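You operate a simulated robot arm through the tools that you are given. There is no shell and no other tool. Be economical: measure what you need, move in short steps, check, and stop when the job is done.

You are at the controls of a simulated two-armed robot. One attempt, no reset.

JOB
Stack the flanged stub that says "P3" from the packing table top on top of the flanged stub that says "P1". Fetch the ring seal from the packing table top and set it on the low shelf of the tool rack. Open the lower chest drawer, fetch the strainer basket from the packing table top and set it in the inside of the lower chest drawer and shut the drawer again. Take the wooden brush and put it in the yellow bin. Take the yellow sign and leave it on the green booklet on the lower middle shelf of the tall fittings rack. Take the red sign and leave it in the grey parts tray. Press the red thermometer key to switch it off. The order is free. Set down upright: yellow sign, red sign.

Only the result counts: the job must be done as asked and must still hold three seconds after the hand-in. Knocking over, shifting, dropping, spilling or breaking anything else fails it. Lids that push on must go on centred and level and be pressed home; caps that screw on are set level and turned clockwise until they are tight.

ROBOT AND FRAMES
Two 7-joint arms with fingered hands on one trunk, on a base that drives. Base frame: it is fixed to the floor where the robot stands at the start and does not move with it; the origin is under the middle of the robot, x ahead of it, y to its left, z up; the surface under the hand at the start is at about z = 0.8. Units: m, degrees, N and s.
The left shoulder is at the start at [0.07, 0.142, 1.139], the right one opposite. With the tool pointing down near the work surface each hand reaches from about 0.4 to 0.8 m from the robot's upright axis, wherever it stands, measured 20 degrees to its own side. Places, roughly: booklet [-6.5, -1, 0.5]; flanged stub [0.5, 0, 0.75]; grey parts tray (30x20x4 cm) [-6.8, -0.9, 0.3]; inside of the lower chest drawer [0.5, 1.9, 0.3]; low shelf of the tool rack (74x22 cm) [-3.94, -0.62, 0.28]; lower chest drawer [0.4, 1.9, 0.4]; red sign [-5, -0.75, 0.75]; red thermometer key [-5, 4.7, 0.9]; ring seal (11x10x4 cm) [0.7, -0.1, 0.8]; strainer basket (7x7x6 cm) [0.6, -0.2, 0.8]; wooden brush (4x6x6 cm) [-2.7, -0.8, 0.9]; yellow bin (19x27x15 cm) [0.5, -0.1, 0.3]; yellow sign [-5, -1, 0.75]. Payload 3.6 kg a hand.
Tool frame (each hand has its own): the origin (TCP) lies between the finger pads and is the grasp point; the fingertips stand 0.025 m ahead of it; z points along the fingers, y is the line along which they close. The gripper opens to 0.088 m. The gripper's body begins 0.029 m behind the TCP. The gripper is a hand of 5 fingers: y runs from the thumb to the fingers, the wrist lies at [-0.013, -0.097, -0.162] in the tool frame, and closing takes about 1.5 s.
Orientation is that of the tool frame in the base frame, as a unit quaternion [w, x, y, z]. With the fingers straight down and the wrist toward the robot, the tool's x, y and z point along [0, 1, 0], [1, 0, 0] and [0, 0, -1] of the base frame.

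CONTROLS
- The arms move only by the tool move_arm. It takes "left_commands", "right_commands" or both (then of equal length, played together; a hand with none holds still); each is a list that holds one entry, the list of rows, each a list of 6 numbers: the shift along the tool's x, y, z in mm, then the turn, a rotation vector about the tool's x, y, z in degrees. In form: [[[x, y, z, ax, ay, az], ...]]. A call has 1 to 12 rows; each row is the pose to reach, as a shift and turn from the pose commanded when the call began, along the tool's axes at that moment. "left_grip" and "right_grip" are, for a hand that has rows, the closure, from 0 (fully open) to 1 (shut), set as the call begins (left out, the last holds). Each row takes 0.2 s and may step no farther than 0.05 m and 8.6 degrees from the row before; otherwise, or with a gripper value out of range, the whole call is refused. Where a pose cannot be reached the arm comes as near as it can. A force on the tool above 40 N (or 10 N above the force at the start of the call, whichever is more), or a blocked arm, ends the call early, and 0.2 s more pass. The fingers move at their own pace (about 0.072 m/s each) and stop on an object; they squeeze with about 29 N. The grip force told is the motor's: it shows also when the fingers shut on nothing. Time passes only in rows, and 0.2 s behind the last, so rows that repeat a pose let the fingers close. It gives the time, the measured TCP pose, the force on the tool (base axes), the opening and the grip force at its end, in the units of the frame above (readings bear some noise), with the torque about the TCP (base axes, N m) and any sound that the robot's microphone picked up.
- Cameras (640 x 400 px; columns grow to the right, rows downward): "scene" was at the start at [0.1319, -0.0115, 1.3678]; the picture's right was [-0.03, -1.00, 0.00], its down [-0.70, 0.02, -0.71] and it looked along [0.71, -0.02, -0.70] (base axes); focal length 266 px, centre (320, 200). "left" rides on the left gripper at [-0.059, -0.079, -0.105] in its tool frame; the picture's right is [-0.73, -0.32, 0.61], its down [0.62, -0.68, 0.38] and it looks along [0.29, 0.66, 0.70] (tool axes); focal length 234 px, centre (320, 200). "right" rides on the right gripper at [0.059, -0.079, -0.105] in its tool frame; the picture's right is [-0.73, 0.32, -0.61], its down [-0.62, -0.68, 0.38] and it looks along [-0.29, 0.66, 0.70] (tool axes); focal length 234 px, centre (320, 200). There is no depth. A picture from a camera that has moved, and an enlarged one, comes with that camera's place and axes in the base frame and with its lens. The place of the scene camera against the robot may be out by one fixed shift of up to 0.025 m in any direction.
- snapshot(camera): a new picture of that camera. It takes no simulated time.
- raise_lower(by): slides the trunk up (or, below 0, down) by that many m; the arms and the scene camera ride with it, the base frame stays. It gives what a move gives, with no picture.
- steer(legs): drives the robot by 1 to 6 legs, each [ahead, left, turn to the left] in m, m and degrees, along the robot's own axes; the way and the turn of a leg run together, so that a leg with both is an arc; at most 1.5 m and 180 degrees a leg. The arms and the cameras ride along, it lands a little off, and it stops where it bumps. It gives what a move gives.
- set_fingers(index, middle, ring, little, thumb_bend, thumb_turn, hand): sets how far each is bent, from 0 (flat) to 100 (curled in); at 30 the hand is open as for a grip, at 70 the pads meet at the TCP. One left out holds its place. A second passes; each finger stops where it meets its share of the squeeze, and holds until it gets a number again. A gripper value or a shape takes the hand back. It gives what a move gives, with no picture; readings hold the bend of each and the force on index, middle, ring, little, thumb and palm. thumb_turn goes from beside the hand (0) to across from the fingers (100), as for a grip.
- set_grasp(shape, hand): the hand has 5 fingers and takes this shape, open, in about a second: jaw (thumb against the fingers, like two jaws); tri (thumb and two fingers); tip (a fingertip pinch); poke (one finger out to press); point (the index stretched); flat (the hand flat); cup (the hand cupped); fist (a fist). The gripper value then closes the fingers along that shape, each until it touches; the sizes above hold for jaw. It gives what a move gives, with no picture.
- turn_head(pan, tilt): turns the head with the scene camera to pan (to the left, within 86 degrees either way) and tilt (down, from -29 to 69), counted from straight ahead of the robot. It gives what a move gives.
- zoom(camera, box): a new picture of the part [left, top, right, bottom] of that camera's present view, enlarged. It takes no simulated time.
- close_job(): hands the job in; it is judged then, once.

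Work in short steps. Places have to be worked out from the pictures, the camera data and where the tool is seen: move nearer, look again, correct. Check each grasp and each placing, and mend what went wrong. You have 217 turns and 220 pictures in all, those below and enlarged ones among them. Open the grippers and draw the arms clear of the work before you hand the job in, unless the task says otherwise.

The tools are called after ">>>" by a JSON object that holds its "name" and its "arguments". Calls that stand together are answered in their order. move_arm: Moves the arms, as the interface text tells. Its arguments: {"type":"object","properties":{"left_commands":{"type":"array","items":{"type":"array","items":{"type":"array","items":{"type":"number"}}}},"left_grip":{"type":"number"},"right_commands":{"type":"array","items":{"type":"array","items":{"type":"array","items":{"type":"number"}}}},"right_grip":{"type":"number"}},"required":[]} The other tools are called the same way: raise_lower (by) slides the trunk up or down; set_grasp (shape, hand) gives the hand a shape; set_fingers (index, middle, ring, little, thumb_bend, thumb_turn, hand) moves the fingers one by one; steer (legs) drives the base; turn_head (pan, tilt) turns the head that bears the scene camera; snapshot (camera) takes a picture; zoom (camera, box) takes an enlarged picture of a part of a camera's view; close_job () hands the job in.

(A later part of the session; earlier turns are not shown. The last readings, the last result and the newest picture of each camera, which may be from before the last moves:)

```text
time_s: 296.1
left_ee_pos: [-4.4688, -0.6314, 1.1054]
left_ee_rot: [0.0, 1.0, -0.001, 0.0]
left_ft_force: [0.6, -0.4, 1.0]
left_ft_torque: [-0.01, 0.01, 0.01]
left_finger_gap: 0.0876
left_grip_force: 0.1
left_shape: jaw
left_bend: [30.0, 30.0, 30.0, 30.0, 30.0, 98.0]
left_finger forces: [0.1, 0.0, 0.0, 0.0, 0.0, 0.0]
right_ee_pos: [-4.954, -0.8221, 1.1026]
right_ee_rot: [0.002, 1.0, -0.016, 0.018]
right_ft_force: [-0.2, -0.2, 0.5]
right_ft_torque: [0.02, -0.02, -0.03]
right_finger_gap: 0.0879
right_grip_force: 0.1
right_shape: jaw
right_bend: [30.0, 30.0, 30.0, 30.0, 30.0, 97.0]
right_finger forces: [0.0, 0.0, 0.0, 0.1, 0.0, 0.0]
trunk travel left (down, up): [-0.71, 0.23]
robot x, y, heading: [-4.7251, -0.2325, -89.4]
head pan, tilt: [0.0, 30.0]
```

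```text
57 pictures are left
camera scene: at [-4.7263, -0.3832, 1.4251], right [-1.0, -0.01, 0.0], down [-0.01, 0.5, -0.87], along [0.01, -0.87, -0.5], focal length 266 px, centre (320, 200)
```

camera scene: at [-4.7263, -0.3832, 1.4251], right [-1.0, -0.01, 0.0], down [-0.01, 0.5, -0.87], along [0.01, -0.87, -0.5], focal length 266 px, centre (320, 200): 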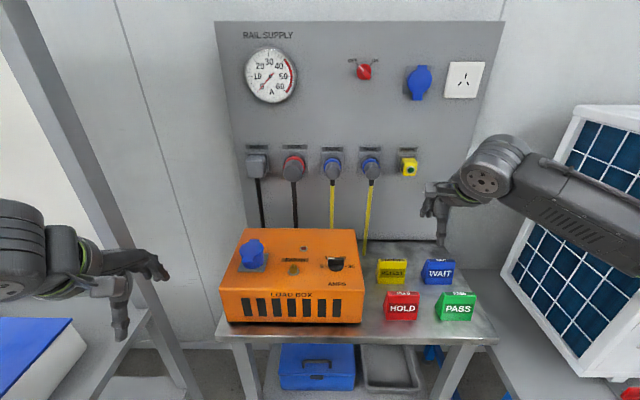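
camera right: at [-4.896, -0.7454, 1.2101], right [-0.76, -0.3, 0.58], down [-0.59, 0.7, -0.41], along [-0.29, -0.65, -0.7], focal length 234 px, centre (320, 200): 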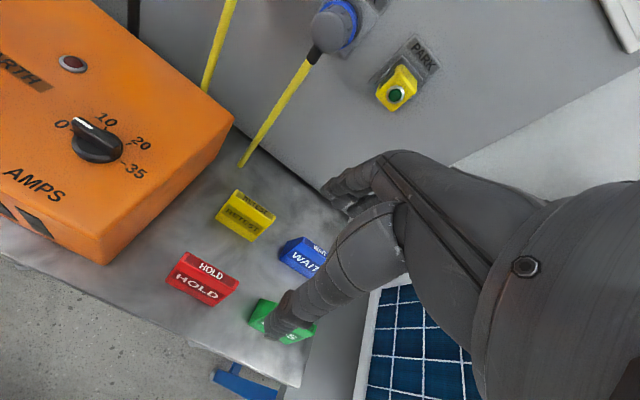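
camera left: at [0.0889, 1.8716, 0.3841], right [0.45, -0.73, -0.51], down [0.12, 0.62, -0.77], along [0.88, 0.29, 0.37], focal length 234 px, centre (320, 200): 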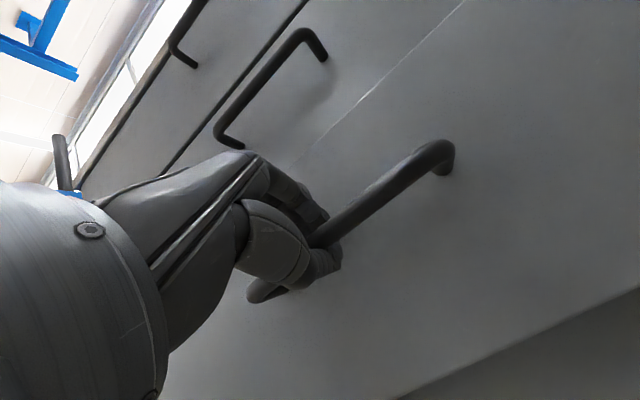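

Refined: red top centre ≈ (−4.930, −0.848, 0.865). I bring the right hand above it to z≈0.905.

>>> {"name": "move_arm", "arguments": {"right_commands": [[[6, 7, 48, 0, 0, 0], [12, 13, 97, 0, 0, 0], [18, 20, 145, 0, 0, 0], [24, 26, 193, 0, 0, 0], [24, 26, 193, 0, 0, 0]]]}}

>>> {"name": "snapshot", "arguments": {"camera": "right"}}

```text
time_s: 297.3
left_ee_pos: [-4.4683, -0.6315, 1.1055]
left_ee_rot: [-0.002, 1.0, -0.001, 0.0]
left_ft_force: [0.1, -0.7, 0.2]
left_ft_torque: [-0.03, 0.02, 0.0]
left_finger_gap: 0.0875
left_grip_force: 0.0
left_shape: jaw
left_bend: [30.0, 30.0, 30.0, 30.0, 30.0, 98.0]
left_finger forces: [0.0, 0.1, 0.0, 0.0, 0.1, 0.0]
right_ee_pos: [-4.9231, -0.8533, 0.9078]
right_ee_rot: [0.001, 1.0, -0.015, 0.018]
right_ft_force: [-0.2, 0.0, -0.5]
right_ft_torque: [-0.01, -0.01, 0.02]
right_finger_gap: 0.088
right_grip_force: 0.0
right_shape: jaw
right_bend: [30.0, 30.0, 30.0, 30.0, 30.0, 97.0]
right_finger forces: [0.1, 0.1, 0.0, 0.0, 0.0, 0.0]
trunk travel left (down, up): [-0.71, 0.23]
robot x, y, heading: [-4.7291, -0.2281, -88.9]
head pan, tilt: [0.0, 30.0]
```

```text
56 pictures are left
camera right: at [-4.865, -0.7764, 1.0152], right [-0.76, -0.3, 0.58], down [-0.59, 0.7, -0.41], along [-0.29, -0.65, -0.7], focal length 234 px, centre (320, 200)
```

right: 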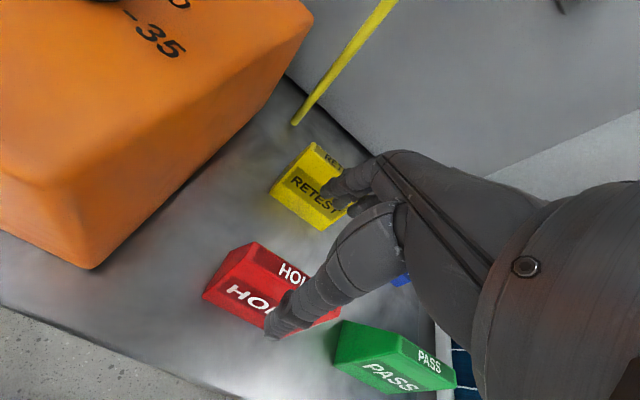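

Aligned within ~1 cm; I correct (−5, −11 mm) and descend to z≈0.842.

>>> {"name": "move_arm", "arguments": {"right_commands": [[[-4, -11, 0, 0, 0, 0], [-4, -11, 22, 0, 0, 0], [-4, -11, 44, 0, 0, 0], [-4, -11, 65, 0, 0, 0], [-4, -11, 65, 0, 0, 0]]]}}

>>> {"name": "snapshot", "arguments": {"camera": "right"}}

```text
time_s: 298.5
left_ee_pos: [-4.4691, -0.6317, 1.1037]
left_ee_rot: [-0.003, 1.0, -0.001, -0.001]
left_ft_force: [-0.4, 0.8, 0.4]
left_ft_torque: [0.02, 0.01, 0.01]
left_finger_gap: 0.0877
left_grip_force: 0.0
left_shape: jaw
left_bend: [30.0, 30.0, 30.0, 30.0, 30.0, 98.0]
left_finger forces: [0.0, 0.0, 0.0, 0.0, 0.1, 0.0]
right_ee_pos: [-4.9257, -0.8414, 0.8439]
right_ee_rot: [0.001, 1.0, -0.015, 0.017]
right_ft_force: [0.2, 0.8, 0.2]
right_ft_torque: [0.01, 0.02, 0.02]
right_finger_gap: 0.0877
right_grip_force: 0.1
right_shape: jaw
right_bend: [30.0, 30.0, 30.0, 30.0, 30.0, 97.0]
right_finger forces: [0.0, 0.1, 0.0, 0.0, 0.0, 0.0]
trunk travel left (down, up): [-0.71, 0.23]
robot x, y, heading: [-4.7249, -0.2298, -89.4]
head pan, tilt: [0.0, 30.0]
```

```text
55 pictures are left
camera right: at [-4.8679, -0.7638, 0.9512], right [-0.76, -0.3, 0.58], down [-0.59, 0.7, -0.41], along [-0.29, -0.65, -0.7], focal length 234 px, centre (320, 200)
```

right: 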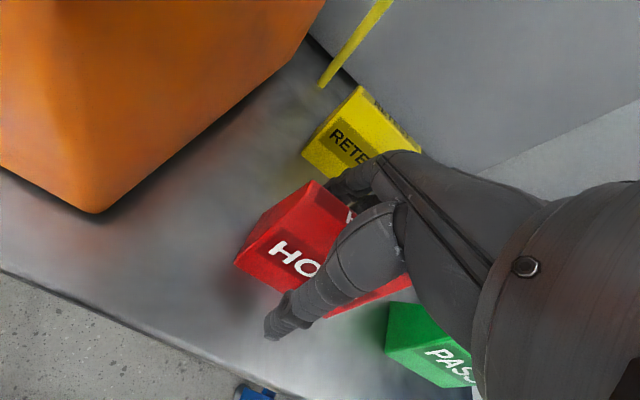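

Thumb in front, fingers behind the red sign. I close and lift 60 mm.

>>> {"name": "move_arm", "arguments": {"right_commands": [[[0, 0, 5, 0, 0, 0], [0, 0, 5, 0, 0, 0], [0, 0, 5, 0, 0, 0], [0, 0, 5, 0, 0, 0], [0, 0, 5, 0, 0, 0], [0, 0, 5, 0, 0, 0], [0, 0, 5, 0, 0, 0], [0, 0, 5, 0, 0, 0]]], "right_grip": 1}}

>>> {"name": "move_arm", "arguments": {"right_commands": [[[0, 0, -15, 0, 0, 0], [0, 0, -35, 0, 0, 0], [0, 0, -70, 0, 0, 0], [0, 0, -100, 0, 0, 0], [0, 0, -100, 0, 0, 0]]]}}

>>> {"name": "snapshot", "arguments": {"camera": "right"}}

>>> {"name": "snapshot", "arguments": {"camera": "scene"}}

```text
time_s: 300.3
left_ee_pos: [-4.4689, -0.6324, 1.105]
left_ee_rot: [-0.002, 1.0, -0.001, 0.0]
left_ft_force: [0.9, 0.4, -0.7]
left_ft_torque: [0.02, 0.01, 0.01]
left_finger_gap: 0.0877
left_grip_force: 0.0
left_shape: jaw
left_bend: [30.0, 30.0, 30.0, 30.0, 30.0, 98.0]
left_finger forces: [0.1, 0.1, 0.1, 0.1, 0.1, 0.1]
right_ee_pos: [-4.9256, -0.8412, 0.8408]
right_ee_rot: [0.001, 1.0, -0.017, 0.018]
right_ft_force: [0.4, -0.2, 1.1]
right_ft_torque: [0.0, 0.0, 0.05]
right_finger_gap: 0.0302
right_grip_force: 29.3
right_shape: jaw
right_bend: [74.0, 52.0, 51.0, 54.0, 74.0, 100.0]
right_finger forces: [14.6, 6.9, 3.0, 1.1, 25.9, 0.0]
trunk travel left (down, up): [-0.71, 0.23]
robot x, y, heading: [-4.7292, -0.2356, -89.6]
head pan, tilt: [0.0, 30.0]
```

```text
time_s: 301.5
left_ee_pos: [-4.4696, -0.633, 1.1041]
left_ee_rot: [-0.002, 1.0, -0.001, 0.001]
left_ft_force: [-0.6, -0.3, 1.0]
left_ft_torque: [0.0, -0.01, 0.01]
left_finger_gap: 0.0878
left_grip_force: 0.1
left_shape: jaw
left_bend: [30.0, 30.0, 30.0, 30.0, 30.0, 98.0]
left_finger forces: [0.1, 0.1, 0.0, 0.0, 0.1, 0.0]
right_ee_pos: [-4.9289, -0.8405, 0.9384]
right_ee_rot: [0.001, 1.0, -0.016, 0.018]
right_ft_force: [-0.3, 0.2, -1.1]
right_ft_torque: [-0.04, 0.02, 0.0]
right_finger_gap: 0.0295
right_grip_force: 28.8
right_shape: jaw
right_bend: [74.0, 52.0, 52.0, 54.0, 74.0, 99.0]
right_finger forces: [15.2, 6.6, 3.2, 0.3, 25.3, 0.0]
trunk travel left (down, up): [-0.71, 0.23]
robot x, y, heading: [-4.7288, -0.2381, -89.6]
head pan, tilt: [0.0, 30.0]
```

```text
54 pictures are left
camera right: at [-4.8713, -0.7639, 1.0451], right [-0.76, -0.3, 0.58], down [-0.59, 0.7, -0.41], along [-0.29, -0.65, -0.7], focal length 234 px, centre (320, 200)
```

right: 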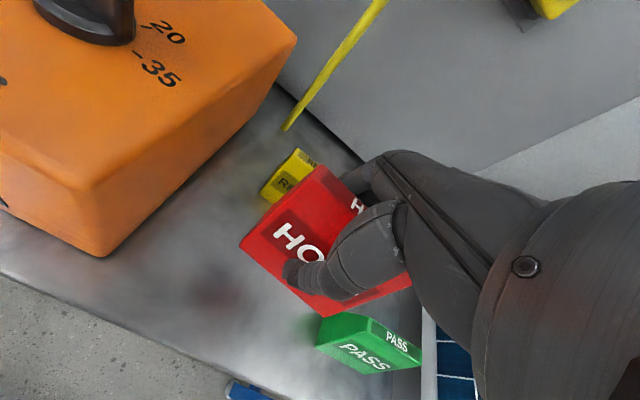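

```text
53 pictures are left
camera scene: at [-4.7265, -0.3845, 1.4249], right [-1.0, -0.01, 0.0], down [-0.01, 0.5, -0.87], along [0.01, -0.87, -0.5], focal length 266 px, centre (320, 200)
```

scene: 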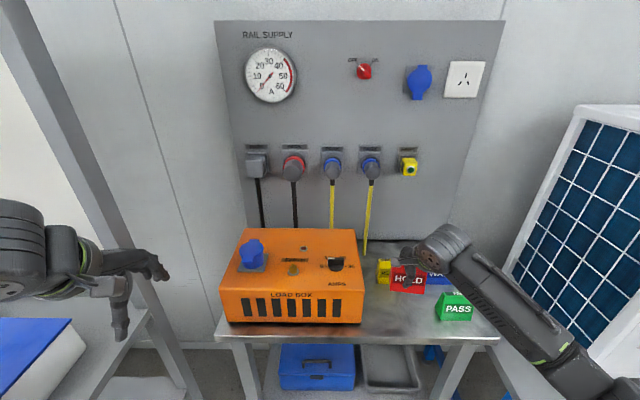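

The red sign is held. The yellow needs the right hand too (reach), so I deliver red first: back out and look west.

>>> {"name": "move_arm", "arguments": {"right_commands": [[[0, 0, -40, 0, 0, 0], [0, -30, -60, 0, 0, 0], [0, -60, -60, 0, 0, 0], [0, -60, -60, 0, 0, 0]]]}}

>>> {"name": "steer", "arguments": {"legs": [[-0.8, 0, 0]]}}

>>> {"name": "turn_head", "arguments": {"pan": -55, "tilt": 20}}

>>> {"name": "snapshot", "arguments": {"camera": "scene"}}

```text
time_s: 302.5
left_ee_pos: [-4.4694, -0.6327, 1.1045]
left_ee_rot: [-0.002, 1.0, -0.001, 0.0]
left_ft_force: [1.2, -0.1, -0.4]
left_ft_torque: [0.01, -0.01, 0.0]
left_finger_gap: 0.0879
left_grip_force: 0.1
left_shape: jaw
left_bend: [30.0, 30.0, 30.0, 30.0, 30.0, 98.0]
left_finger forces: [0.0, 0.1, 0.1, 0.0, 0.0, 0.1]
right_ee_pos: [-4.9271, -0.7817, 1.0]
right_ee_rot: [0.002, 1.0, -0.016, 0.018]
right_ft_force: [0.4, 0.1, -0.4]
right_ft_torque: [0.01, 0.02, 0.0]
right_finger_gap: 0.0298
right_grip_force: 29.1
right_shape: jaw
right_bend: [74.0, 52.0, 52.0, 54.0, 74.0, 99.0]
right_finger forces: [15.1, 6.7, 3.2, 0.4, 25.3, 0.0]
trunk travel left (down, up): [-0.71, 0.23]
robot x, y, heading: [-4.7291, -0.2353, -89.3]
head pan, tilt: [0.0, 30.0]
```

```text
time_s: 306.8
left_ee_pos: [-4.4757, 0.1647, 1.1036]
left_ee_rot: [-0.003, 1.0, 0.008, 0.002]
left_ft_force: [0.0, -1.6, -0.3]
left_ft_torque: [0.01, 0.0, 0.01]
left_finger_gap: 0.0877
left_grip_force: 0.0
left_shape: jaw
left_bend: [30.0, 30.0, 30.0, 30.0, 30.0, 98.0]
left_finger forces: [0.2, 0.0, 0.0, 0.0, 0.1, 0.0]
right_ee_pos: [-4.9345, 0.0081, 1.0011]
right_ee_rot: [0.001, 1.0, -0.008, 0.018]
right_ft_force: [0.5, -0.1, 0.0]
right_ft_torque: [0.01, -0.01, 0.01]
right_finger_gap: 0.0296
right_grip_force: 29.2
right_shape: jaw
right_bend: [74.0, 52.0, 52.0, 54.0, 74.0, 99.0]
right_finger forces: [15.2, 6.6, 3.2, 0.3, 25.3, 0.0]
trunk travel left (down, up): [-0.71, 0.23]
robot x, y, heading: [-4.7432, 0.5589, -88.4]
head pan, tilt: [0.0, 30.0]
```

```text
time_s: 308.0
left_ee_pos: [-4.4772, 0.1653, 1.1035]
left_ee_rot: [-0.002, 1.0, 0.007, 0.001]
left_ft_force: [-0.4, -0.4, -0.7]
left_ft_torque: [0.0, 0.0, 0.03]
left_finger_gap: 0.0877
left_grip_force: 0.2
left_shape: jaw
left_bend: [30.0, 30.0, 30.0, 30.0, 30.0, 98.0]
left_finger forces: [0.1, 0.0, 0.0, 0.1, 0.1, 0.0]
right_ee_pos: [-4.9343, 0.0084, 1.0015]
right_ee_rot: [0.001, 1.0, -0.007, 0.017]
right_ft_force: [0.5, 0.2, -1.4]
right_ft_torque: [0.04, 0.03, 0.0]
right_finger_gap: 0.0296
right_grip_force: 29.1
right_shape: jaw
right_bend: [74.0, 52.0, 52.0, 54.0, 74.0, 99.0]
right_finger forces: [15.3, 6.6, 3.2, 0.3, 25.3, 0.0]
trunk travel left (down, up): [-0.71, 0.23]
robot x, y, heading: [-4.7436, 0.5636, -88.3]
head pan, tilt: [-55.0, 20.0]
```

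```text
52 pictures are left
camera scene: at [-4.816, 0.4436, 1.441], right [-0.6, 0.8, 0.0], down [0.27, 0.2, -0.94], along [-0.75, -0.56, -0.34], focal length 266 px, centre (320, 200)
```

scene: 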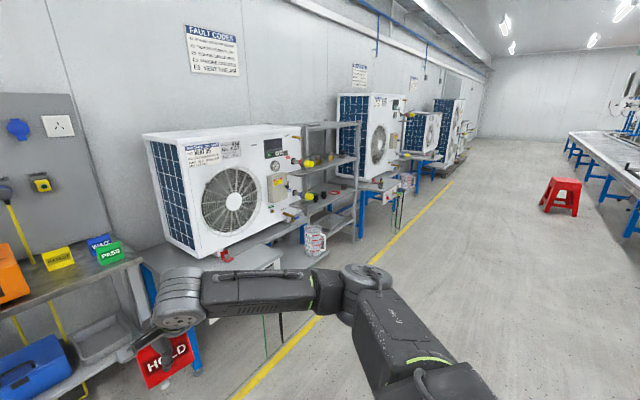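

The fittings rack stands between the two heat-pump stations at x≈−6.5. I strafe right 1.75 m and look at it.

>>> {"name": "steer", "arguments": {"legs": [[0, 0, -1.7], [0, -1.4, 0], [0, -0.2, 0]]}}

>>> {"name": "turn_head", "arguments": {"pan": 0, "tilt": 35}}

>>> {"name": "snapshot", "arguments": {"camera": "scene"}}

```text
time_s: 316.6
left_ee_pos: [-6.1036, 0.1526, 1.105]
left_ee_rot: [-0.002, 1.0, 0.002, 0.0]
left_ft_force: [0.3, 0.3, -0.7]
left_ft_torque: [-0.01, -0.01, 0.03]
left_finger_gap: 0.0878
left_grip_force: 0.1
left_shape: jaw
left_bend: [30.0, 30.0, 30.0, 30.0, 30.0, 98.0]
left_finger forces: [0.0, 0.0, 0.0, 0.0, 0.0, 0.1]
right_ee_pos: [-6.5611, -0.0009, 1.0023]
right_ee_rot: [0.001, 1.0, -0.013, 0.018]
right_ft_force: [0.3, 0.5, -1.2]
right_ft_torque: [0.0, -0.01, 0.0]
right_finger_gap: 0.0297
right_grip_force: 29.1
right_shape: jaw
right_bend: [74.0, 52.0, 52.0, 54.0, 74.0, 99.0]
right_finger forces: [15.2, 6.6, 3.2, 0.4, 25.3, 0.1]
trunk travel left (down, up): [-0.71, 0.23]
robot x, y, heading: [-6.3665, 0.5483, -89.0]
head pan, tilt: [-55.0, 20.0]
```

```text
time_s: 317.9
left_ee_pos: [-6.1039, 0.1519, 1.105]
left_ee_rot: [-0.002, 1.0, 0.002, 0.001]
left_ft_force: [0.0, -0.1, -0.2]
left_ft_torque: [0.03, 0.04, -0.03]
left_finger_gap: 0.0874
left_grip_force: 0.0
left_shape: jaw
left_bend: [30.0, 30.0, 30.0, 30.0, 30.0, 98.0]
left_finger forces: [0.0, 0.0, 0.0, 0.0, 0.0, 0.0]
right_ee_pos: [-6.562, 0.0008, 1.0002]
right_ee_rot: [0.001, 1.0, -0.012, 0.018]
right_ft_force: [-0.6, -1.2, -0.9]
right_ft_torque: [-0.04, -0.01, -0.04]
right_finger_gap: 0.0297
right_grip_force: 28.9
right_shape: jaw
right_bend: [74.0, 52.0, 52.0, 54.0, 74.0, 99.0]
right_finger forces: [15.2, 6.5, 3.2, 0.3, 25.3, 0.0]
trunk travel left (down, up): [-0.71, 0.23]
robot x, y, heading: [-6.3647, 0.5486, -88.9]
head pan, tilt: [0.0, 35.0]
```

```text
51 pictures are left
camera scene: at [-6.3635, 0.4005, 1.4172], right [-1.0, -0.02, 0.0], down [-0.01, 0.57, -0.82], along [0.01, -0.82, -0.57], focal length 266 px, centre (320, 200)
```

scene: 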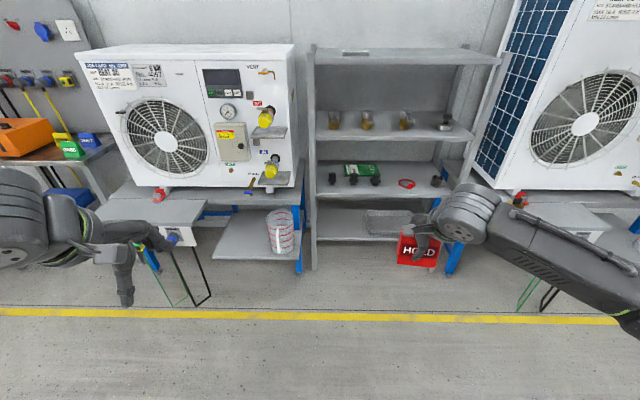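

The grey tray is on the lowest shelf (z≈0.28), centre ≈ (−6.79, −0.93); the green booklet on the shelf above. I tuck the left hand in, pitch the right hand 10°, lower the trunk, and drive part way in.

>>> {"name": "move_arm", "arguments": {"left_commands": [[[-20, -22, 0, 0, 0, 0], [-40, -44, 0, 0, 0, 0], [-60, -66, 0, 0, 0, 0], [-80, -88, 0, 0, 0, 0], [-100, -110, 0, 0, 0, 0], [-100, -110, 0, 0, 0, 0]]], "right_commands": [[[0, 10, 0, -3, 0, 0], [0, 20, 0, -6, 0, 0], [0, 30, 0, -10, 0, 0], [0, 40, 0, -10, 0, 0], [0, 50, 0, -10, 0, 0], [0, 50, 0, -10, 0, 0]]]}}

>>> {"name": "raise_lower", "arguments": {"by": -0.4}}

>>> {"name": "raise_lower", "arguments": {"by": -0.18}}

>>> {"name": "steer", "arguments": {"legs": [[0, -0.2, -1], [0.5, 0, 0]]}}

>>> {"name": "snapshot", "arguments": {"camera": "scene"}}

```text
time_s: 319.3
left_ee_pos: [-6.2204, 0.1926, 1.1472]
left_ee_rot: [-0.002, 1.0, 0.003, 0.0]
left_ft_force: [0.2, -0.1, -0.5]
left_ft_torque: [0.01, 0.01, -0.02]
left_finger_gap: 0.088
left_grip_force: 0.1
left_shape: jaw
left_bend: [30.0, 30.0, 30.0, 30.0, 30.0, 98.0]
left_finger forces: [0.0, 0.0, 0.0, 0.0, 0.0, 0.0]
left hand out of reach, approached as far as the arm can: row 1, 2, 3, 4, 5, 6
right_ee_pos: [-6.5625, -0.0519, 1.0031]
right_ee_rot: [0.088, 0.996, -0.014, 0.016]
right_ft_force: [0.6, -0.6, -0.9]
right_ft_torque: [0.0, -0.04, 0.0]
right_finger_gap: 0.0297
right_grip_force: 28.8
right_shape: jaw
right_bend: [74.0, 52.0, 52.0, 54.0, 74.0, 99.0]
right_finger forces: [15.2, 6.5, 3.1, 0.2, 25.3, 0.1]
trunk travel left (down, up): [-0.71, 0.23]
robot x, y, heading: [-6.3632, 0.5499, -89.1]
head pan, tilt: [0.0, 35.0]
```

```text
time_s: 323.1
left_ee_pos: [-6.22, 0.192, 0.7474]
left_ee_rot: [-0.002, 1.0, 0.003, 0.001]
left_ft_force: [0.6, 0.8, 0.2]
left_ft_torque: [0.01, -0.01, 0.03]
left_finger_gap: 0.0878
left_grip_force: 0.1
left_shape: jaw
left_bend: [30.0, 30.0, 30.0, 30.0, 30.0, 98.0]
left_finger forces: [0.1, 0.0, 0.1, 0.1, 0.0, 0.0]
right_ee_pos: [-6.5634, -0.0515, 0.6019]
right_ee_rot: [0.089, 0.996, -0.015, 0.015]
right_ft_force: [-0.5, 0.3, 0.1]
right_ft_torque: [-0.01, 0.02, -0.01]
right_finger_gap: 0.0295
right_grip_force: 29.0
right_shape: jaw
right_bend: [74.0, 52.0, 52.0, 54.0, 74.0, 99.0]
right_finger forces: [15.2, 6.5, 3.1, 0.2, 25.2, 0.0]
trunk travel left (down, up): [-0.31, 0.63]
robot x, y, heading: [-6.3675, 0.5446, -89.1]
head pan, tilt: [0.0, 35.0]
```

```text
time_s: 325.1
left_ee_pos: [-6.22, 0.1926, 0.5657]
left_ee_rot: [-0.003, 1.0, 0.003, 0.001]
left_ft_force: [0.6, 0.0, -0.3]
left_ft_torque: [0.04, 0.0, -0.02]
left_finger_gap: 0.0881
left_grip_force: 0.1
left_shape: jaw
left_bend: [30.0, 30.0, 30.0, 30.0, 30.0, 98.0]
left_finger forces: [0.0, 0.0, 0.0, 0.0, 0.0, 0.0]
right_ee_pos: [-6.5632, -0.0505, 0.4229]
right_ee_rot: [0.087, 0.996, -0.014, 0.017]
right_ft_force: [-0.7, -0.2, -0.8]
right_ft_torque: [0.0, 0.03, 0.02]
right_finger_gap: 0.0296
right_grip_force: 28.8
right_shape: jaw
right_bend: [74.0, 52.0, 52.0, 54.0, 74.0, 99.0]
right_finger forces: [15.2, 6.4, 3.2, 0.3, 25.3, 0.0]
trunk travel left (down, up): [-0.13, 0.81]
robot x, y, heading: [-6.3647, 0.5479, -88.8]
head pan, tilt: [0.0, 35.0]
```

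```text
time_s: 329.2
left_ee_pos: [-6.4278, -0.3043, 0.5665]
left_ee_rot: [-0.003, 1.0, -0.007, 0.001]
left_ft_force: [0.2, 0.5, 0.0]
left_ft_torque: [0.02, 0.02, 0.02]
left_finger_gap: 0.0877
left_grip_force: 0.0
left_shape: jaw
left_bend: [30.0, 30.0, 30.0, 30.0, 30.0, 98.0]
left_finger forces: [0.0, 0.1, 0.1, 0.0, 0.0, 0.0]
right_ee_pos: [-6.7758, -0.5409, 0.4222]
right_ee_rot: [0.088, 0.996, -0.023, 0.016]
right_ft_force: [-0.1, 0.0, 0.3]
right_ft_torque: [0.03, -0.01, -0.02]
right_finger_gap: 0.0294
right_grip_force: 28.4
right_shape: jaw
right_bend: [74.0, 52.0, 52.0, 54.0, 74.0, 99.0]
right_finger forces: [15.2, 6.4, 3.1, 0.2, 25.2, 0.1]
trunk travel left (down, up): [-0.13, 0.81]
robot x, y, heading: [-6.5676, 0.0542, -90.1]
head pan, tilt: [0.0, 35.0]
```

```text
50 pictures are left
camera scene: at [-6.5664, -0.0928, 0.8372], right [-1.0, 0.0, 0.0], down [0.0, 0.57, -0.82], along [0.0, -0.82, -0.57], focal length 266 px, centre (320, 200)
```

scene: 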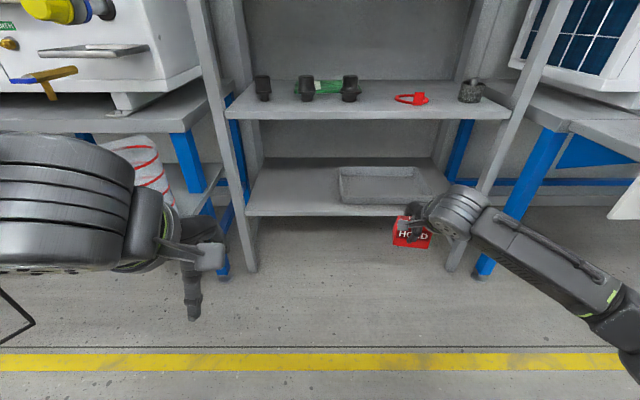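

The tray front is at y≈−0.80, centre x≈−6.80. I extend the right hand 40 mm and drive in 0.30 m in two legs.

>>> {"name": "move_arm", "arguments": {"right_commands": [[[0, 20, 3, 0, 0, 0], [0, 40, 7, 0, 0, 0], [0, 40, 7, 0, 0, 0]]]}}

>>> {"name": "steer", "arguments": {"legs": [[0.17, 0.01, 0], [0.14, 0, 0]]}}

>>> {"name": "snapshot", "arguments": {"camera": "scene"}}

>>> {"name": "snapshot", "arguments": {"camera": "right"}}

```text
time_s: 330.0
left_ee_pos: [-6.4285, -0.3039, 0.5669]
left_ee_rot: [-0.002, 1.0, -0.006, 0.001]
left_ft_force: [-0.1, 1.2, 0.3]
left_ft_torque: [-0.04, -0.02, -0.01]
left_finger_gap: 0.0878
left_grip_force: 0.1
left_shape: jaw
left_bend: [30.0, 30.0, 30.0, 30.0, 30.0, 98.0]
left_finger forces: [0.0, 0.0, 0.0, 0.1, 0.0, 0.1]
right_ee_pos: [-6.7776, -0.5804, 0.422]
right_ee_rot: [0.088, 0.996, -0.023, 0.015]
right_ft_force: [0.0, 0.6, -0.9]
right_ft_torque: [0.02, 0.0, -0.02]
right_finger_gap: 0.0295
right_grip_force: 29.1
right_shape: jaw
right_bend: [74.0, 52.0, 52.0, 54.0, 74.0, 99.0]
right_finger forces: [15.2, 6.6, 3.2, 0.2, 25.3, 0.0]
trunk travel left (down, up): [-0.13, 0.81]
robot x, y, heading: [-6.5672, 0.0509, -90.3]
head pan, tilt: [0.0, 35.0]
```

```text
time_s: 332.4
left_ee_pos: [-6.4184, -0.6153, 0.5665]
left_ee_rot: [-0.003, 1.0, -0.006, 0.001]
left_ft_force: [-0.6, -0.5, 0.3]
left_ft_torque: [0.0, -0.01, -0.03]
left_finger_gap: 0.0878
left_grip_force: 0.0
left_shape: jaw
left_bend: [30.0, 30.0, 30.0, 30.0, 30.0, 98.0]
left_finger forces: [0.0, 0.0, 0.1, 0.0, 0.0, 0.1]
right_ee_pos: [-6.7654, -0.8925, 0.4198]
right_ee_rot: [0.087, 0.996, -0.021, 0.015]
right_ft_force: [-0.4, 0.4, -0.9]
right_ft_torque: [0.01, 0.0, 0.03]
right_finger_gap: 0.0296
right_grip_force: 29.0
right_shape: jaw
right_bend: [74.0, 52.0, 52.0, 54.0, 74.0, 99.0]
right_finger forces: [15.2, 6.5, 3.2, 0.2, 25.2, 0.0]
trunk travel left (down, up): [-0.13, 0.81]
robot x, y, heading: [-6.5561, -0.2566, -89.9]
head pan, tilt: [0.0, 35.0]
```

```text
49 pictures are left
camera scene: at [-6.5565, -0.4044, 0.8368], right [-1.0, 0.0, 0.0], down [0.0, 0.57, -0.82], along [0.0, -0.82, -0.57], focal length 266 px, centre (320, 200)
```

scene: 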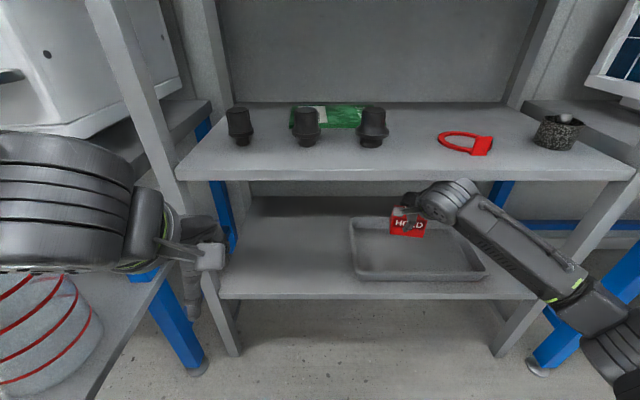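

```text
48 pictures are left
camera right: at [-6.706, -0.7988, 0.5114], right [-0.76, -0.18, 0.63], down [-0.58, 0.63, -0.52], along [-0.3, -0.76, -0.58], focal length 234 px, centre (320, 200)
```

right: 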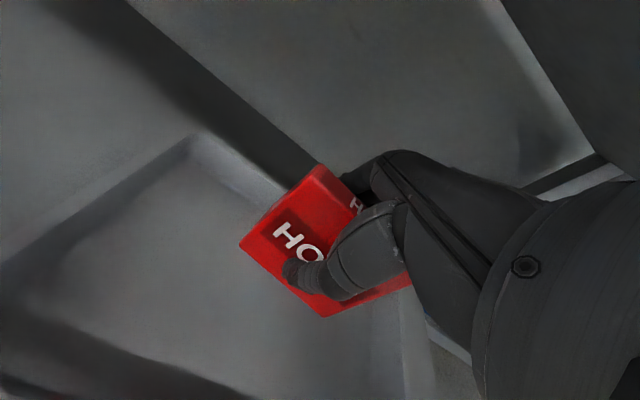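

Sign is above the tray's middle (tray x −6.64…−6.94, y −0.80…−1.02). I lower ~65 mm, then creep.

>>> {"name": "move_arm", "arguments": {"right_commands": [[[-8, -4, 22, 0, 0, 0], [-15, -8, 44, 0, 0, 0], [-15, -11, 62, 0, 0, 0], [-15, -11, 62, 0, 0, 0]]]}}

>>> {"name": "move_arm", "arguments": {"right_commands": [[[0, -0.5, 3, 0, 0, 0], [0, -1, 6, 0, 0, 0], [0, -1.5, 9, 0, 0, 0], [0, -2, 12, 0, 0, 0], [0, -2.5, 15, 0, 0, 0], [0, -3, 18, 0, 0, 0], [0, -3.5, 21, 0, 0, 0]]]}}

>>> {"name": "snapshot", "arguments": {"camera": "right"}}

>>> {"name": "zoom", "arguments": {"camera": "scene", "box": [330, 170, 530, 300]}}

```text
time_s: 333.4
left_ee_pos: [-6.417, -0.6145, 0.5653]
left_ee_rot: [-0.002, 1.0, -0.006, 0.001]
left_ft_force: [0.6, -0.1, -0.1]
left_ft_torque: [0.02, 0.02, -0.01]
left_finger_gap: 0.0879
left_grip_force: 0.0
left_shape: jaw
left_bend: [30.0, 30.0, 30.0, 30.0, 30.0, 98.0]
left_finger forces: [0.0, 0.0, 0.0, 0.0, 0.0, 0.1]
right_ee_pos: [-6.7802, -0.8905, 0.3576]
right_ee_rot: [0.088, 0.996, -0.022, 0.015]
right_ft_force: [0.3, 1.1, -0.7]
right_ft_torque: [0.0, -0.02, -0.03]
right_finger_gap: 0.0294
right_grip_force: 28.7
right_shape: jaw
right_bend: [74.0, 52.0, 52.0, 54.0, 74.0, 99.0]
right_finger forces: [15.1, 6.5, 3.2, 0.2, 25.2, 0.1]
trunk travel left (down, up): [-0.13, 0.81]
robot x, y, heading: [-6.5589, -0.2547, -90.0]
head pan, tilt: [0.0, 35.0]
```

```text
time_s: 335.0
left_ee_pos: [-6.4166, -0.6121, 0.5693]
left_ee_rot: [0.0, 1.0, -0.006, 0.0]
left_ft_force: [-0.4, -1.3, 0.7]
left_ft_torque: [0.02, 0.0, 0.01]
left_finger_gap: 0.0877
left_grip_force: 0.1
left_shape: jaw
left_bend: [30.0, 30.0, 30.0, 30.0, 30.0, 98.0]
left_finger forces: [0.0, 0.1, 0.1, 0.0, 0.1, 0.0]
right_ee_pos: [-6.7776, -0.8912, 0.3411]
right_ee_rot: [0.093, 0.995, -0.022, 0.016]
right_ft_force: [-5.2, 3.7, 32.2]
right_ft_torque: [0.54, -0.06, 0.11]
right_finger_gap: 0.0344
right_grip_force: 29.3
right_shape: jaw
right_bend: [73.0, 49.0, 48.0, 49.0, 79.0, 99.0]
right_finger forces: [20.0, 10.7, 4.2, 2.4, 44.5, 0.0]
trunk travel left (down, up): [-0.13, 0.81]
robot x, y, heading: [-6.56, -0.2524, -89.8]
head pan, tilt: [0.0, 35.0]
```

```text
47 pictures are left
camera right: at [-6.7184, -0.7966, 0.432], right [-0.76, -0.17, 0.63], down [-0.58, 0.62, -0.52], along [-0.3, -0.76, -0.57], focal length 234 px, centre (320, 200)
```

right: 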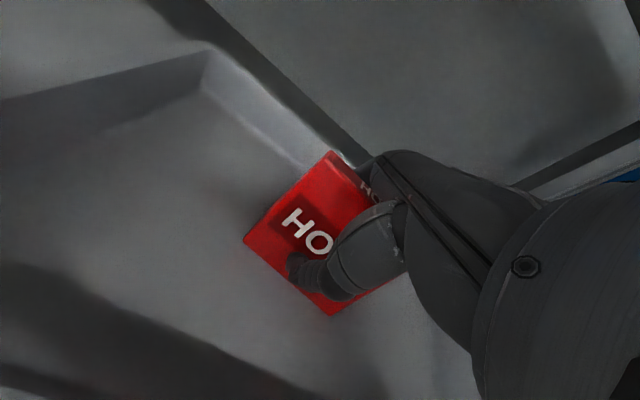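

```text
3.08 times, centred on (430, 235) of scene
camera zoom: at [-6.5553, -0.4001, 0.8383], right [-1.0, 0.0, 0.0], down [0.0, 0.57, -0.82], along [0.0, -0.82, -0.57], focal length 817 px, centre (-18, 92)
```

zoom: 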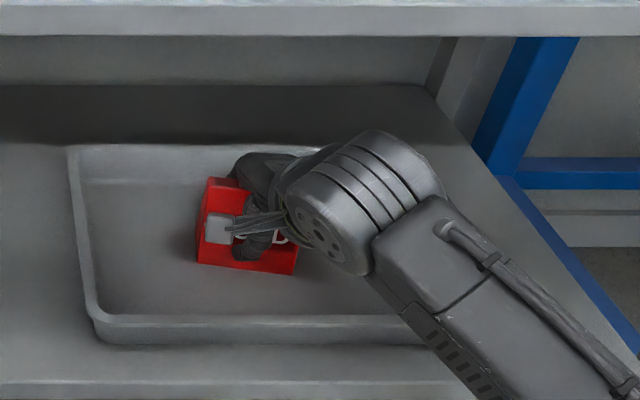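

The sign stands on the tray floor. I ease 2 mm and open the hand.

>>> {"name": "move_arm", "arguments": {"right_commands": [[[0, 0, -3, 0, 0, 0], [0, 0, -3, 0, 0, 0], [0, 0, -3, 0, 0, 0]]]}}

>>> {"name": "move_arm", "arguments": {"right_commands": [[[0, 0, 0, 0, 0, 0], [0, 0, 0, 0, 0, 0], [0, 0, 0, 0, 0, 0], [0, 0, 0, 0, 0, 0], [0, 0, 0, 0, 0, 0], [0, 0, 0, 0, 0, 0]]], "right_grip": 0}}

>>> {"name": "snapshot", "arguments": {"camera": "right"}}

```text
time_s: 335.8
left_ee_pos: [-6.4171, -0.6118, 0.5676]
left_ee_rot: [-0.001, 1.0, -0.006, 0.0]
left_ft_force: [-0.8, 0.0, 0.2]
left_ft_torque: [-0.04, 0.03, 0.0]
left_finger_gap: 0.0877
left_grip_force: 0.0
left_shape: jaw
left_bend: [30.0, 30.0, 30.0, 30.0, 30.0, 98.0]
left_finger forces: [0.0, 0.0, 0.0, 0.0, 0.0, 0.0]
right_ee_pos: [-6.778, -0.8903, 0.3409]
right_ee_rot: [0.09, 0.996, -0.021, 0.015]
right_ft_force: [-8.3, -1.5, 27.4]
right_ft_torque: [0.24, 0.03, 0.01]
right_finger_gap: 0.0346
right_grip_force: 29.1
right_shape: jaw
right_bend: [73.0, 49.0, 47.0, 48.0, 79.0, 100.0]
right_finger forces: [20.7, 11.3, 4.3, 2.5, 38.2, 0.0]
trunk travel left (down, up): [-0.13, 0.81]
robot x, y, heading: [-6.5571, -0.2561, -90.0]
head pan, tilt: [0.0, 35.0]
```

```text
time_s: 337.2
left_ee_pos: [-6.4166, -0.6146, 0.566]
left_ee_rot: [-0.002, 1.0, -0.007, 0.001]
left_ft_force: [0.4, 0.0, 0.2]
left_ft_torque: [0.01, 0.01, -0.03]
left_finger_gap: 0.0877
left_grip_force: 0.1
left_shape: jaw
left_bend: [30.0, 30.0, 30.0, 30.0, 30.0, 98.0]
left_finger forces: [0.1, 0.0, 0.1, 0.0, 0.0, 0.0]
right_ee_pos: [-6.7769, -0.891, 0.3391]
right_ee_rot: [0.087, 0.996, -0.022, 0.016]
right_ft_force: [0.3, -1.2, 0.0]
right_ft_torque: [-0.01, -0.02, -0.01]
right_finger_gap: 0.0876
right_grip_force: 0.2
right_shape: jaw
right_bend: [30.0, 30.0, 30.0, 30.0, 30.0, 98.0]
right_finger forces: [0.1, 0.1, 0.1, 0.1, 0.1, 0.1]
trunk travel left (down, up): [-0.13, 0.81]
robot x, y, heading: [-6.5528, -0.2586, -90.1]
head pan, tilt: [0.0, 35.0]
```

```text
45 pictures are left
camera right: at [-6.7175, -0.7973, 0.4297], right [-0.76, -0.18, 0.63], down [-0.58, 0.63, -0.52], along [-0.3, -0.76, -0.58], focal length 234 px, centre (320, 200)
```

right: 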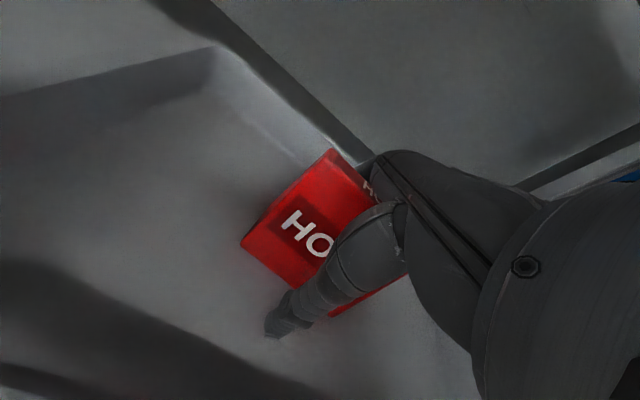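

I lift the hand along its axis and check the sign.

>>> {"name": "move_arm", "arguments": {"right_commands": [[[0, 3, -20, 0, 0, 0], [0, 7, -40, 0, 0, 0], [0, 13, -75, 0, 0, 0], [0, 13, -75, 0, 0, 0]]]}}

>>> {"name": "steer", "arguments": {"legs": [[-0.3, 0, 0]]}}

>>> {"name": "snapshot", "arguments": {"camera": "scene"}}

```text
time_s: 338.2
left_ee_pos: [-6.4157, -0.6135, 0.5664]
left_ee_rot: [-0.003, 1.0, -0.006, 0.0]
left_ft_force: [0.5, 0.0, -0.3]
left_ft_torque: [0.0, -0.01, 0.01]
left_finger_gap: 0.0878
left_grip_force: 0.1
left_shape: jaw
left_bend: [30.0, 30.0, 30.0, 30.0, 30.0, 98.0]
left_finger forces: [0.0, 0.1, 0.0, 0.0, 0.1, 0.0]
right_ee_pos: [-6.7801, -0.8894, 0.4154]
right_ee_rot: [0.087, 0.996, -0.021, 0.015]
right_ft_force: [-0.2, -0.4, -0.1]
right_ft_torque: [0.04, 0.0, 0.01]
right_finger_gap: 0.0877
right_grip_force: 0.0
right_shape: jaw
right_bend: [30.0, 30.0, 30.0, 30.0, 30.0, 98.0]
right_finger forces: [0.0, 0.0, 0.0, 0.0, 0.1, 0.1]
trunk travel left (down, up): [-0.13, 0.81]
robot x, y, heading: [-6.5575, -0.2586, -90.1]
head pan, tilt: [0.0, 35.0]
```

```text
time_s: 340.2
left_ee_pos: [-6.417, -0.3146, 0.5665]
left_ee_rot: [-0.002, 1.0, -0.005, 0.001]
left_ft_force: [-0.2, -1.3, 0.9]
left_ft_torque: [0.0, 0.04, -0.01]
left_finger_gap: 0.0878
left_grip_force: 0.2
left_shape: jaw
left_bend: [30.0, 30.0, 30.0, 30.0, 30.0, 98.0]
left_finger forces: [0.0, 0.1, 0.1, 0.0, 0.0, 0.1]
right_ee_pos: [-6.7804, -0.5909, 0.4144]
right_ee_rot: [0.088, 0.996, -0.021, 0.016]
right_ft_force: [-0.2, 0.3, 0.1]
right_ft_torque: [0.02, -0.02, 0.03]
right_finger_gap: 0.0879
right_grip_force: 0.0
right_shape: jaw
right_bend: [30.0, 30.0, 30.0, 30.0, 30.0, 98.0]
right_finger forces: [0.0, 0.0, 0.0, 0.1, 0.0, 0.1]
trunk travel left (down, up): [-0.13, 0.81]
robot x, y, heading: [-6.5588, 0.0428, -89.8]
head pan, tilt: [0.0, 35.0]
```

```text
44 pictures are left
camera scene: at [-6.5565, -0.1038, 0.8372], right [-1.0, 0.0, 0.0], down [0.0, 0.57, -0.82], along [0.0, -0.82, -0.57], focal length 266 px, centre (320, 200)
```

scene: 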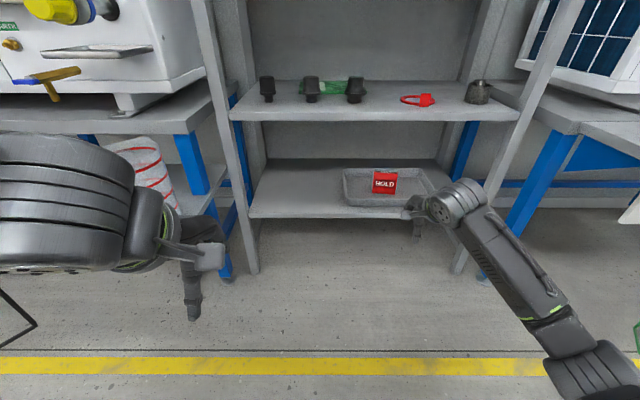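

Red sign stands upright in the tray. I raise the trunk and return for the yellow sign.

>>> {"name": "steer", "arguments": {"legs": [[-0.5, 0, 0], [0, 1.4, 0], [0, 0.44, 0]]}}

>>> {"name": "raise_lower", "arguments": {"by": 0.4}}

>>> {"name": "raise_lower", "arguments": {"by": 0.2}}

>>> {"name": "steer", "arguments": {"legs": [[0.4, 0, 0], [0.38, 0, 0]]}}

>>> {"name": "snapshot", "arguments": {"camera": "scene"}}

>>> {"name": "snapshot", "arguments": {"camera": "right"}}

```text
time_s: 352.0
left_ee_pos: [-4.5955, 0.1659, 0.5671]
left_ee_rot: [-0.003, 1.0, -0.016, 0.001]
left_ft_force: [-1.4, -1.1, 0.1]
left_ft_torque: [-0.03, -0.01, 0.02]
left_finger_gap: 0.0876
left_grip_force: 0.1
left_shape: jaw
left_bend: [30.0, 30.0, 30.0, 30.0, 30.0, 98.0]
left_finger forces: [0.0, 0.0, 0.0, 0.0, 0.1, 0.0]
right_ee_pos: [-4.9653, -0.102, 0.4152]
right_ee_rot: [0.088, 0.995, -0.032, 0.014]
right_ft_force: [-0.3, -0.1, 0.1]
right_ft_torque: [-0.01, -0.02, 0.03]
right_finger_gap: 0.0876
right_grip_force: 0.0
right_shape: jaw
right_bend: [30.0, 30.0, 30.0, 30.0, 30.0, 98.0]
right_finger forces: [0.1, 0.0, 0.1, 0.0, 0.1, 0.1]
trunk travel left (down, up): [-0.13, 0.81]
robot x, y, heading: [-4.7278, 0.5304, -91.2]
head pan, tilt: [0.0, 35.0]
```

```text
time_s: 355.8
left_ee_pos: [-4.5964, 0.166, 0.9665]
left_ee_rot: [-0.002, 1.0, -0.017, 0.001]
left_ft_force: [-0.8, 0.2, -0.5]
left_ft_torque: [0.02, 0.01, -0.02]
left_finger_gap: 0.0877
left_grip_force: 0.1
left_shape: jaw
left_bend: [30.0, 30.0, 30.0, 30.0, 30.0, 98.0]
left_finger forces: [0.1, 0.0, 0.1, 0.0, 0.0, 0.0]
right_ee_pos: [-4.9651, -0.1013, 0.8144]
right_ee_rot: [0.089, 0.995, -0.032, 0.015]
right_ft_force: [-0.2, 0.2, -0.4]
right_ft_torque: [-0.02, 0.0, 0.03]
right_finger_gap: 0.0878
right_grip_force: 0.0
right_shape: jaw
right_bend: [30.0, 30.0, 30.0, 30.0, 30.0, 98.0]
right_finger forces: [0.1, 0.0, 0.0, 0.0, 0.0, 0.1]
trunk travel left (down, up): [-0.53, 0.41]
robot x, y, heading: [-4.7297, 0.5296, -91.0]
head pan, tilt: [0.0, 35.0]
```

```text
time_s: 358.0
left_ee_pos: [-4.5948, 0.1657, 1.165]
left_ee_rot: [-0.003, 1.0, -0.015, 0.001]
left_ft_force: [0.3, -0.5, 0.3]
left_ft_torque: [-0.03, 0.01, -0.01]
left_finger_gap: 0.0879
left_grip_force: 0.1
left_shape: jaw
left_bend: [30.0, 30.0, 30.0, 30.0, 30.0, 98.0]
left_finger forces: [0.0, 0.1, 0.0, 0.1, 0.0, 0.0]
right_ee_pos: [-4.9649, -0.1024, 1.0132]
right_ee_rot: [0.089, 0.995, -0.031, 0.014]
right_ft_force: [0.3, 0.7, -0.2]
right_ft_torque: [0.02, -0.01, 0.02]
right_finger_gap: 0.0877
right_grip_force: 0.1
right_shape: jaw
right_bend: [30.0, 30.0, 30.0, 30.0, 30.0, 98.0]
right_finger forces: [0.1, 0.0, 0.0, 0.1, 0.0, 0.0]
trunk travel left (down, up): [-0.73, 0.21]
robot x, y, heading: [-4.7313, 0.5255, -91.1]
head pan, tilt: [0.0, 35.0]
```

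```text
time_s: 362.5
left_ee_pos: [-4.6149, -0.6212, 1.1663]
left_ee_rot: [-0.002, 1.0, -0.019, 0.001]
left_ft_force: [-0.4, 0.5, 0.8]
left_ft_torque: [0.02, -0.01, 0.02]
left_finger_gap: 0.0876
left_grip_force: 0.1
left_shape: jaw
left_bend: [30.0, 30.0, 30.0, 30.0, 30.0, 98.0]
left_finger forces: [0.0, 0.0, 0.0, 0.2, 0.1, 0.0]
right_ee_pos: [-4.9845, -0.8875, 1.0147]
right_ee_rot: [0.088, 0.995, -0.036, 0.014]
right_ft_force: [0.4, -0.1, 0.1]
right_ft_torque: [-0.04, 0.0, 0.0]
right_finger_gap: 0.0877
right_grip_force: 0.1
right_shape: jaw
right_bend: [30.0, 30.0, 30.0, 30.0, 30.0, 98.0]
right_finger forces: [0.0, 0.0, 0.0, 0.0, 0.0, 0.1]
trunk travel left (down, up): [-0.73, 0.21]
robot x, y, heading: [-4.7474, -0.2588, -91.4]
head pan, tilt: [0.0, 35.0]
```

```text
43 pictures are left
camera scene: at [-4.7482, -0.4069, 1.4373], right [-1.0, 0.03, 0.0], down [0.01, 0.57, -0.82], along [-0.02, -0.82, -0.57], focal length 266 px, centre (320, 200)
```

scene: 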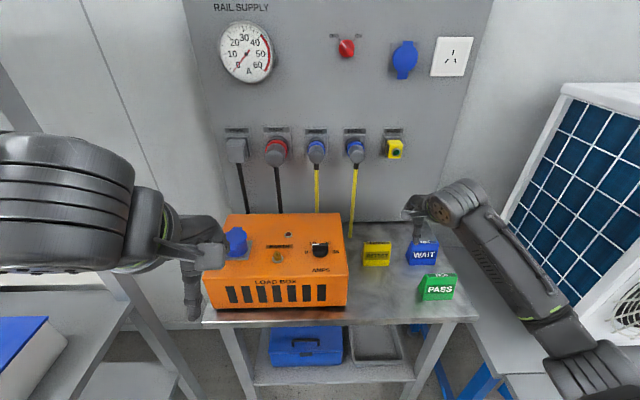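

```text
42 pictures are left
camera right: at [-4.9234, -0.7954, 1.1061], right [-0.76, -0.16, 0.63], down [-0.56, 0.64, -0.52], along [-0.32, -0.75, -0.58], focal length 234 px, centre (320, 200)
```

right: 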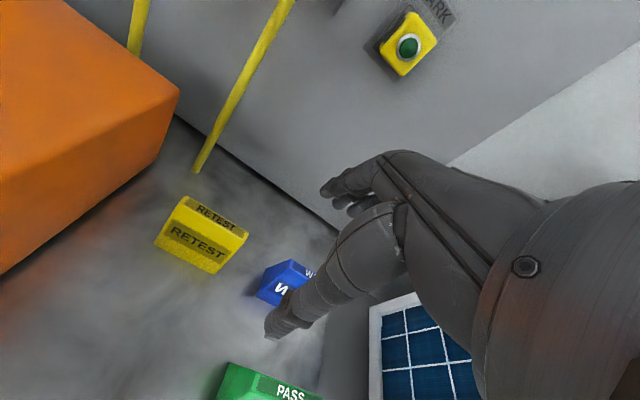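

Yellow top ≈ (−4.928, −0.968, 0.865). I drive 0.08 m closer and bring the hand above it with a small yaw correction.

>>> {"name": "steer", "arguments": {"legs": [[0.08, 0, 1.4]]}}

>>> {"name": "move_arm", "arguments": {"right_commands": [[[16, 0, 10, 0, 0, -1.5], [32, -4, 40, 0, 0, -3], [50, -10, 70, 0, 0, -3], [58, -16, 95, 0, 0, -3], [58, -16, 95, 0, 0, -3]]]}}

>>> {"name": "snapshot", "arguments": {"camera": "right"}}

```text
time_s: 363.6
left_ee_pos: [-4.606, -0.6968, 1.1661]
left_ee_rot: [-0.002, 1.0, -0.007, 0.001]
left_ft_force: [-0.1, 0.2, 0.9]
left_ft_torque: [0.0, 0.0, 0.0]
left_finger_gap: 0.0877
left_grip_force: 0.0
left_shape: jaw
left_bend: [30.0, 30.0, 30.0, 30.0, 30.0, 98.0]
left_finger forces: [0.1, 0.1, 0.1, 0.0, 0.0, 0.0]
right_ee_pos: [-4.9706, -0.9731, 1.0151]
right_ee_rot: [0.088, 0.996, -0.022, 0.016]
right_ft_force: [-0.2, 0.1, -0.9]
right_ft_torque: [-0.05, -0.03, -0.01]
right_finger_gap: 0.0876
right_grip_force: 0.1
right_shape: jaw
right_bend: [30.0, 30.0, 30.0, 30.0, 30.0, 98.0]
right_finger forces: [0.0, 0.1, 0.1, 0.0, 0.0, 0.0]
trunk travel left (down, up): [-0.73, 0.21]
robot x, y, heading: [-4.7498, -0.3409, -90.0]
head pan, tilt: [0.0, 35.0]
```

```text
time_s: 364.8
left_ee_pos: [-4.6075, -0.698, 1.1654]
left_ee_rot: [-0.002, 1.0, -0.006, 0.001]
left_ft_force: [0.4, -0.7, 0.2]
left_ft_torque: [-0.03, 0.01, -0.02]
left_finger_gap: 0.0878
left_grip_force: 0.0
left_shape: jaw
left_bend: [30.0, 30.0, 30.0, 30.0, 30.0, 98.0]
left_finger forces: [0.0, 0.0, 0.0, 0.0, 0.0, 0.0]
right_ee_pos: [-4.9105, -0.9764, 0.9205]
right_ee_rot: [0.089, 0.996, 0.004, 0.013]
right_ft_force: [-0.5, -0.3, -0.4]
right_ft_torque: [-0.01, -0.02, 0.01]
right_finger_gap: 0.0876
right_grip_force: 0.0
right_shape: jaw
right_bend: [30.0, 30.0, 30.0, 30.0, 30.0, 98.0]
right_finger forces: [0.0, 0.0, 0.0, 0.0, 0.0, 0.0]
trunk travel left (down, up): [-0.73, 0.21]
robot x, y, heading: [-4.7458, -0.3395, -90.2]
head pan, tilt: [0.0, 35.0]
```

```text
41 pictures are left
camera right: at [-4.8541, -0.8803, 1.0106], right [-0.74, -0.22, 0.64], down [-0.62, 0.6, -0.51], along [-0.27, -0.77, -0.58], focal length 234 px, centre (320, 200)
```

right: 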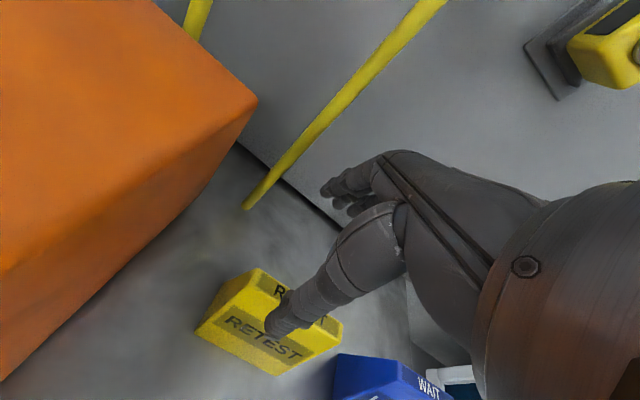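

I correct (−20 mm x, 8 mm back) and descend to z≈0.843.

>>> {"name": "move_arm", "arguments": {"right_commands": [[[-20, -8, 0, 0, 0, 0], [-20, -12, 24, 0, 0, 0], [-20, -17, 49, 0, 0, 0], [-20, -21, 75, 0, 0, 0], [-20, -21, 75, 0, 0, 0]]]}}

>>> {"name": "snapshot", "arguments": {"camera": "right"}}

```text
time_s: 366.0
left_ee_pos: [-4.6076, -0.6988, 1.1661]
left_ee_rot: [-0.002, 1.0, -0.005, 0.001]
left_ft_force: [0.5, -0.2, 0.1]
left_ft_torque: [-0.01, 0.0, -0.03]
left_finger_gap: 0.0878
left_grip_force: 0.1
left_shape: jaw
left_bend: [30.0, 30.0, 30.0, 30.0, 30.0, 98.0]
left_finger forces: [0.0, 0.0, 0.0, 0.1, 0.0, 0.0]
right_ee_pos: [-4.9271, -0.9701, 0.8423]
right_ee_rot: [0.088, 0.996, 0.004, 0.013]
right_ft_force: [-0.2, 0.5, 0.2]
right_ft_torque: [-0.02, 0.03, 0.01]
right_finger_gap: 0.0877
right_grip_force: 0.0
right_shape: jaw
right_bend: [30.0, 30.0, 30.0, 30.0, 30.0, 98.0]
right_finger forces: [0.0, 0.0, 0.0, 0.0, 0.1, 0.0]
trunk travel left (down, up): [-0.73, 0.21]
robot x, y, heading: [-4.7458, -0.3385, -89.8]
head pan, tilt: [0.0, 35.0]
```

```text
40 pictures are left
camera right: at [-4.8718, -0.8733, 0.9325], right [-0.74, -0.22, 0.64], down [-0.62, 0.6, -0.51], along [-0.27, -0.77, -0.58], focal length 234 px, centre (320, 200)
```

right: 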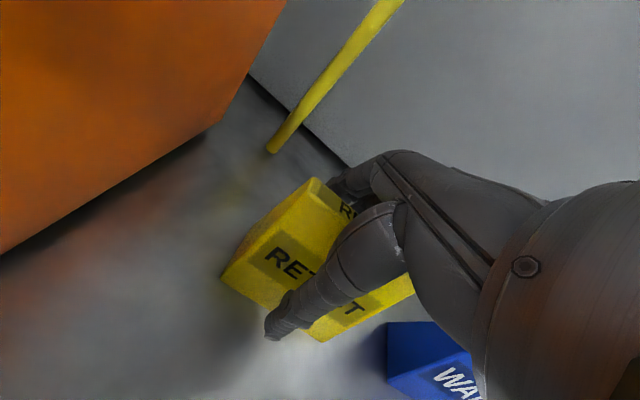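

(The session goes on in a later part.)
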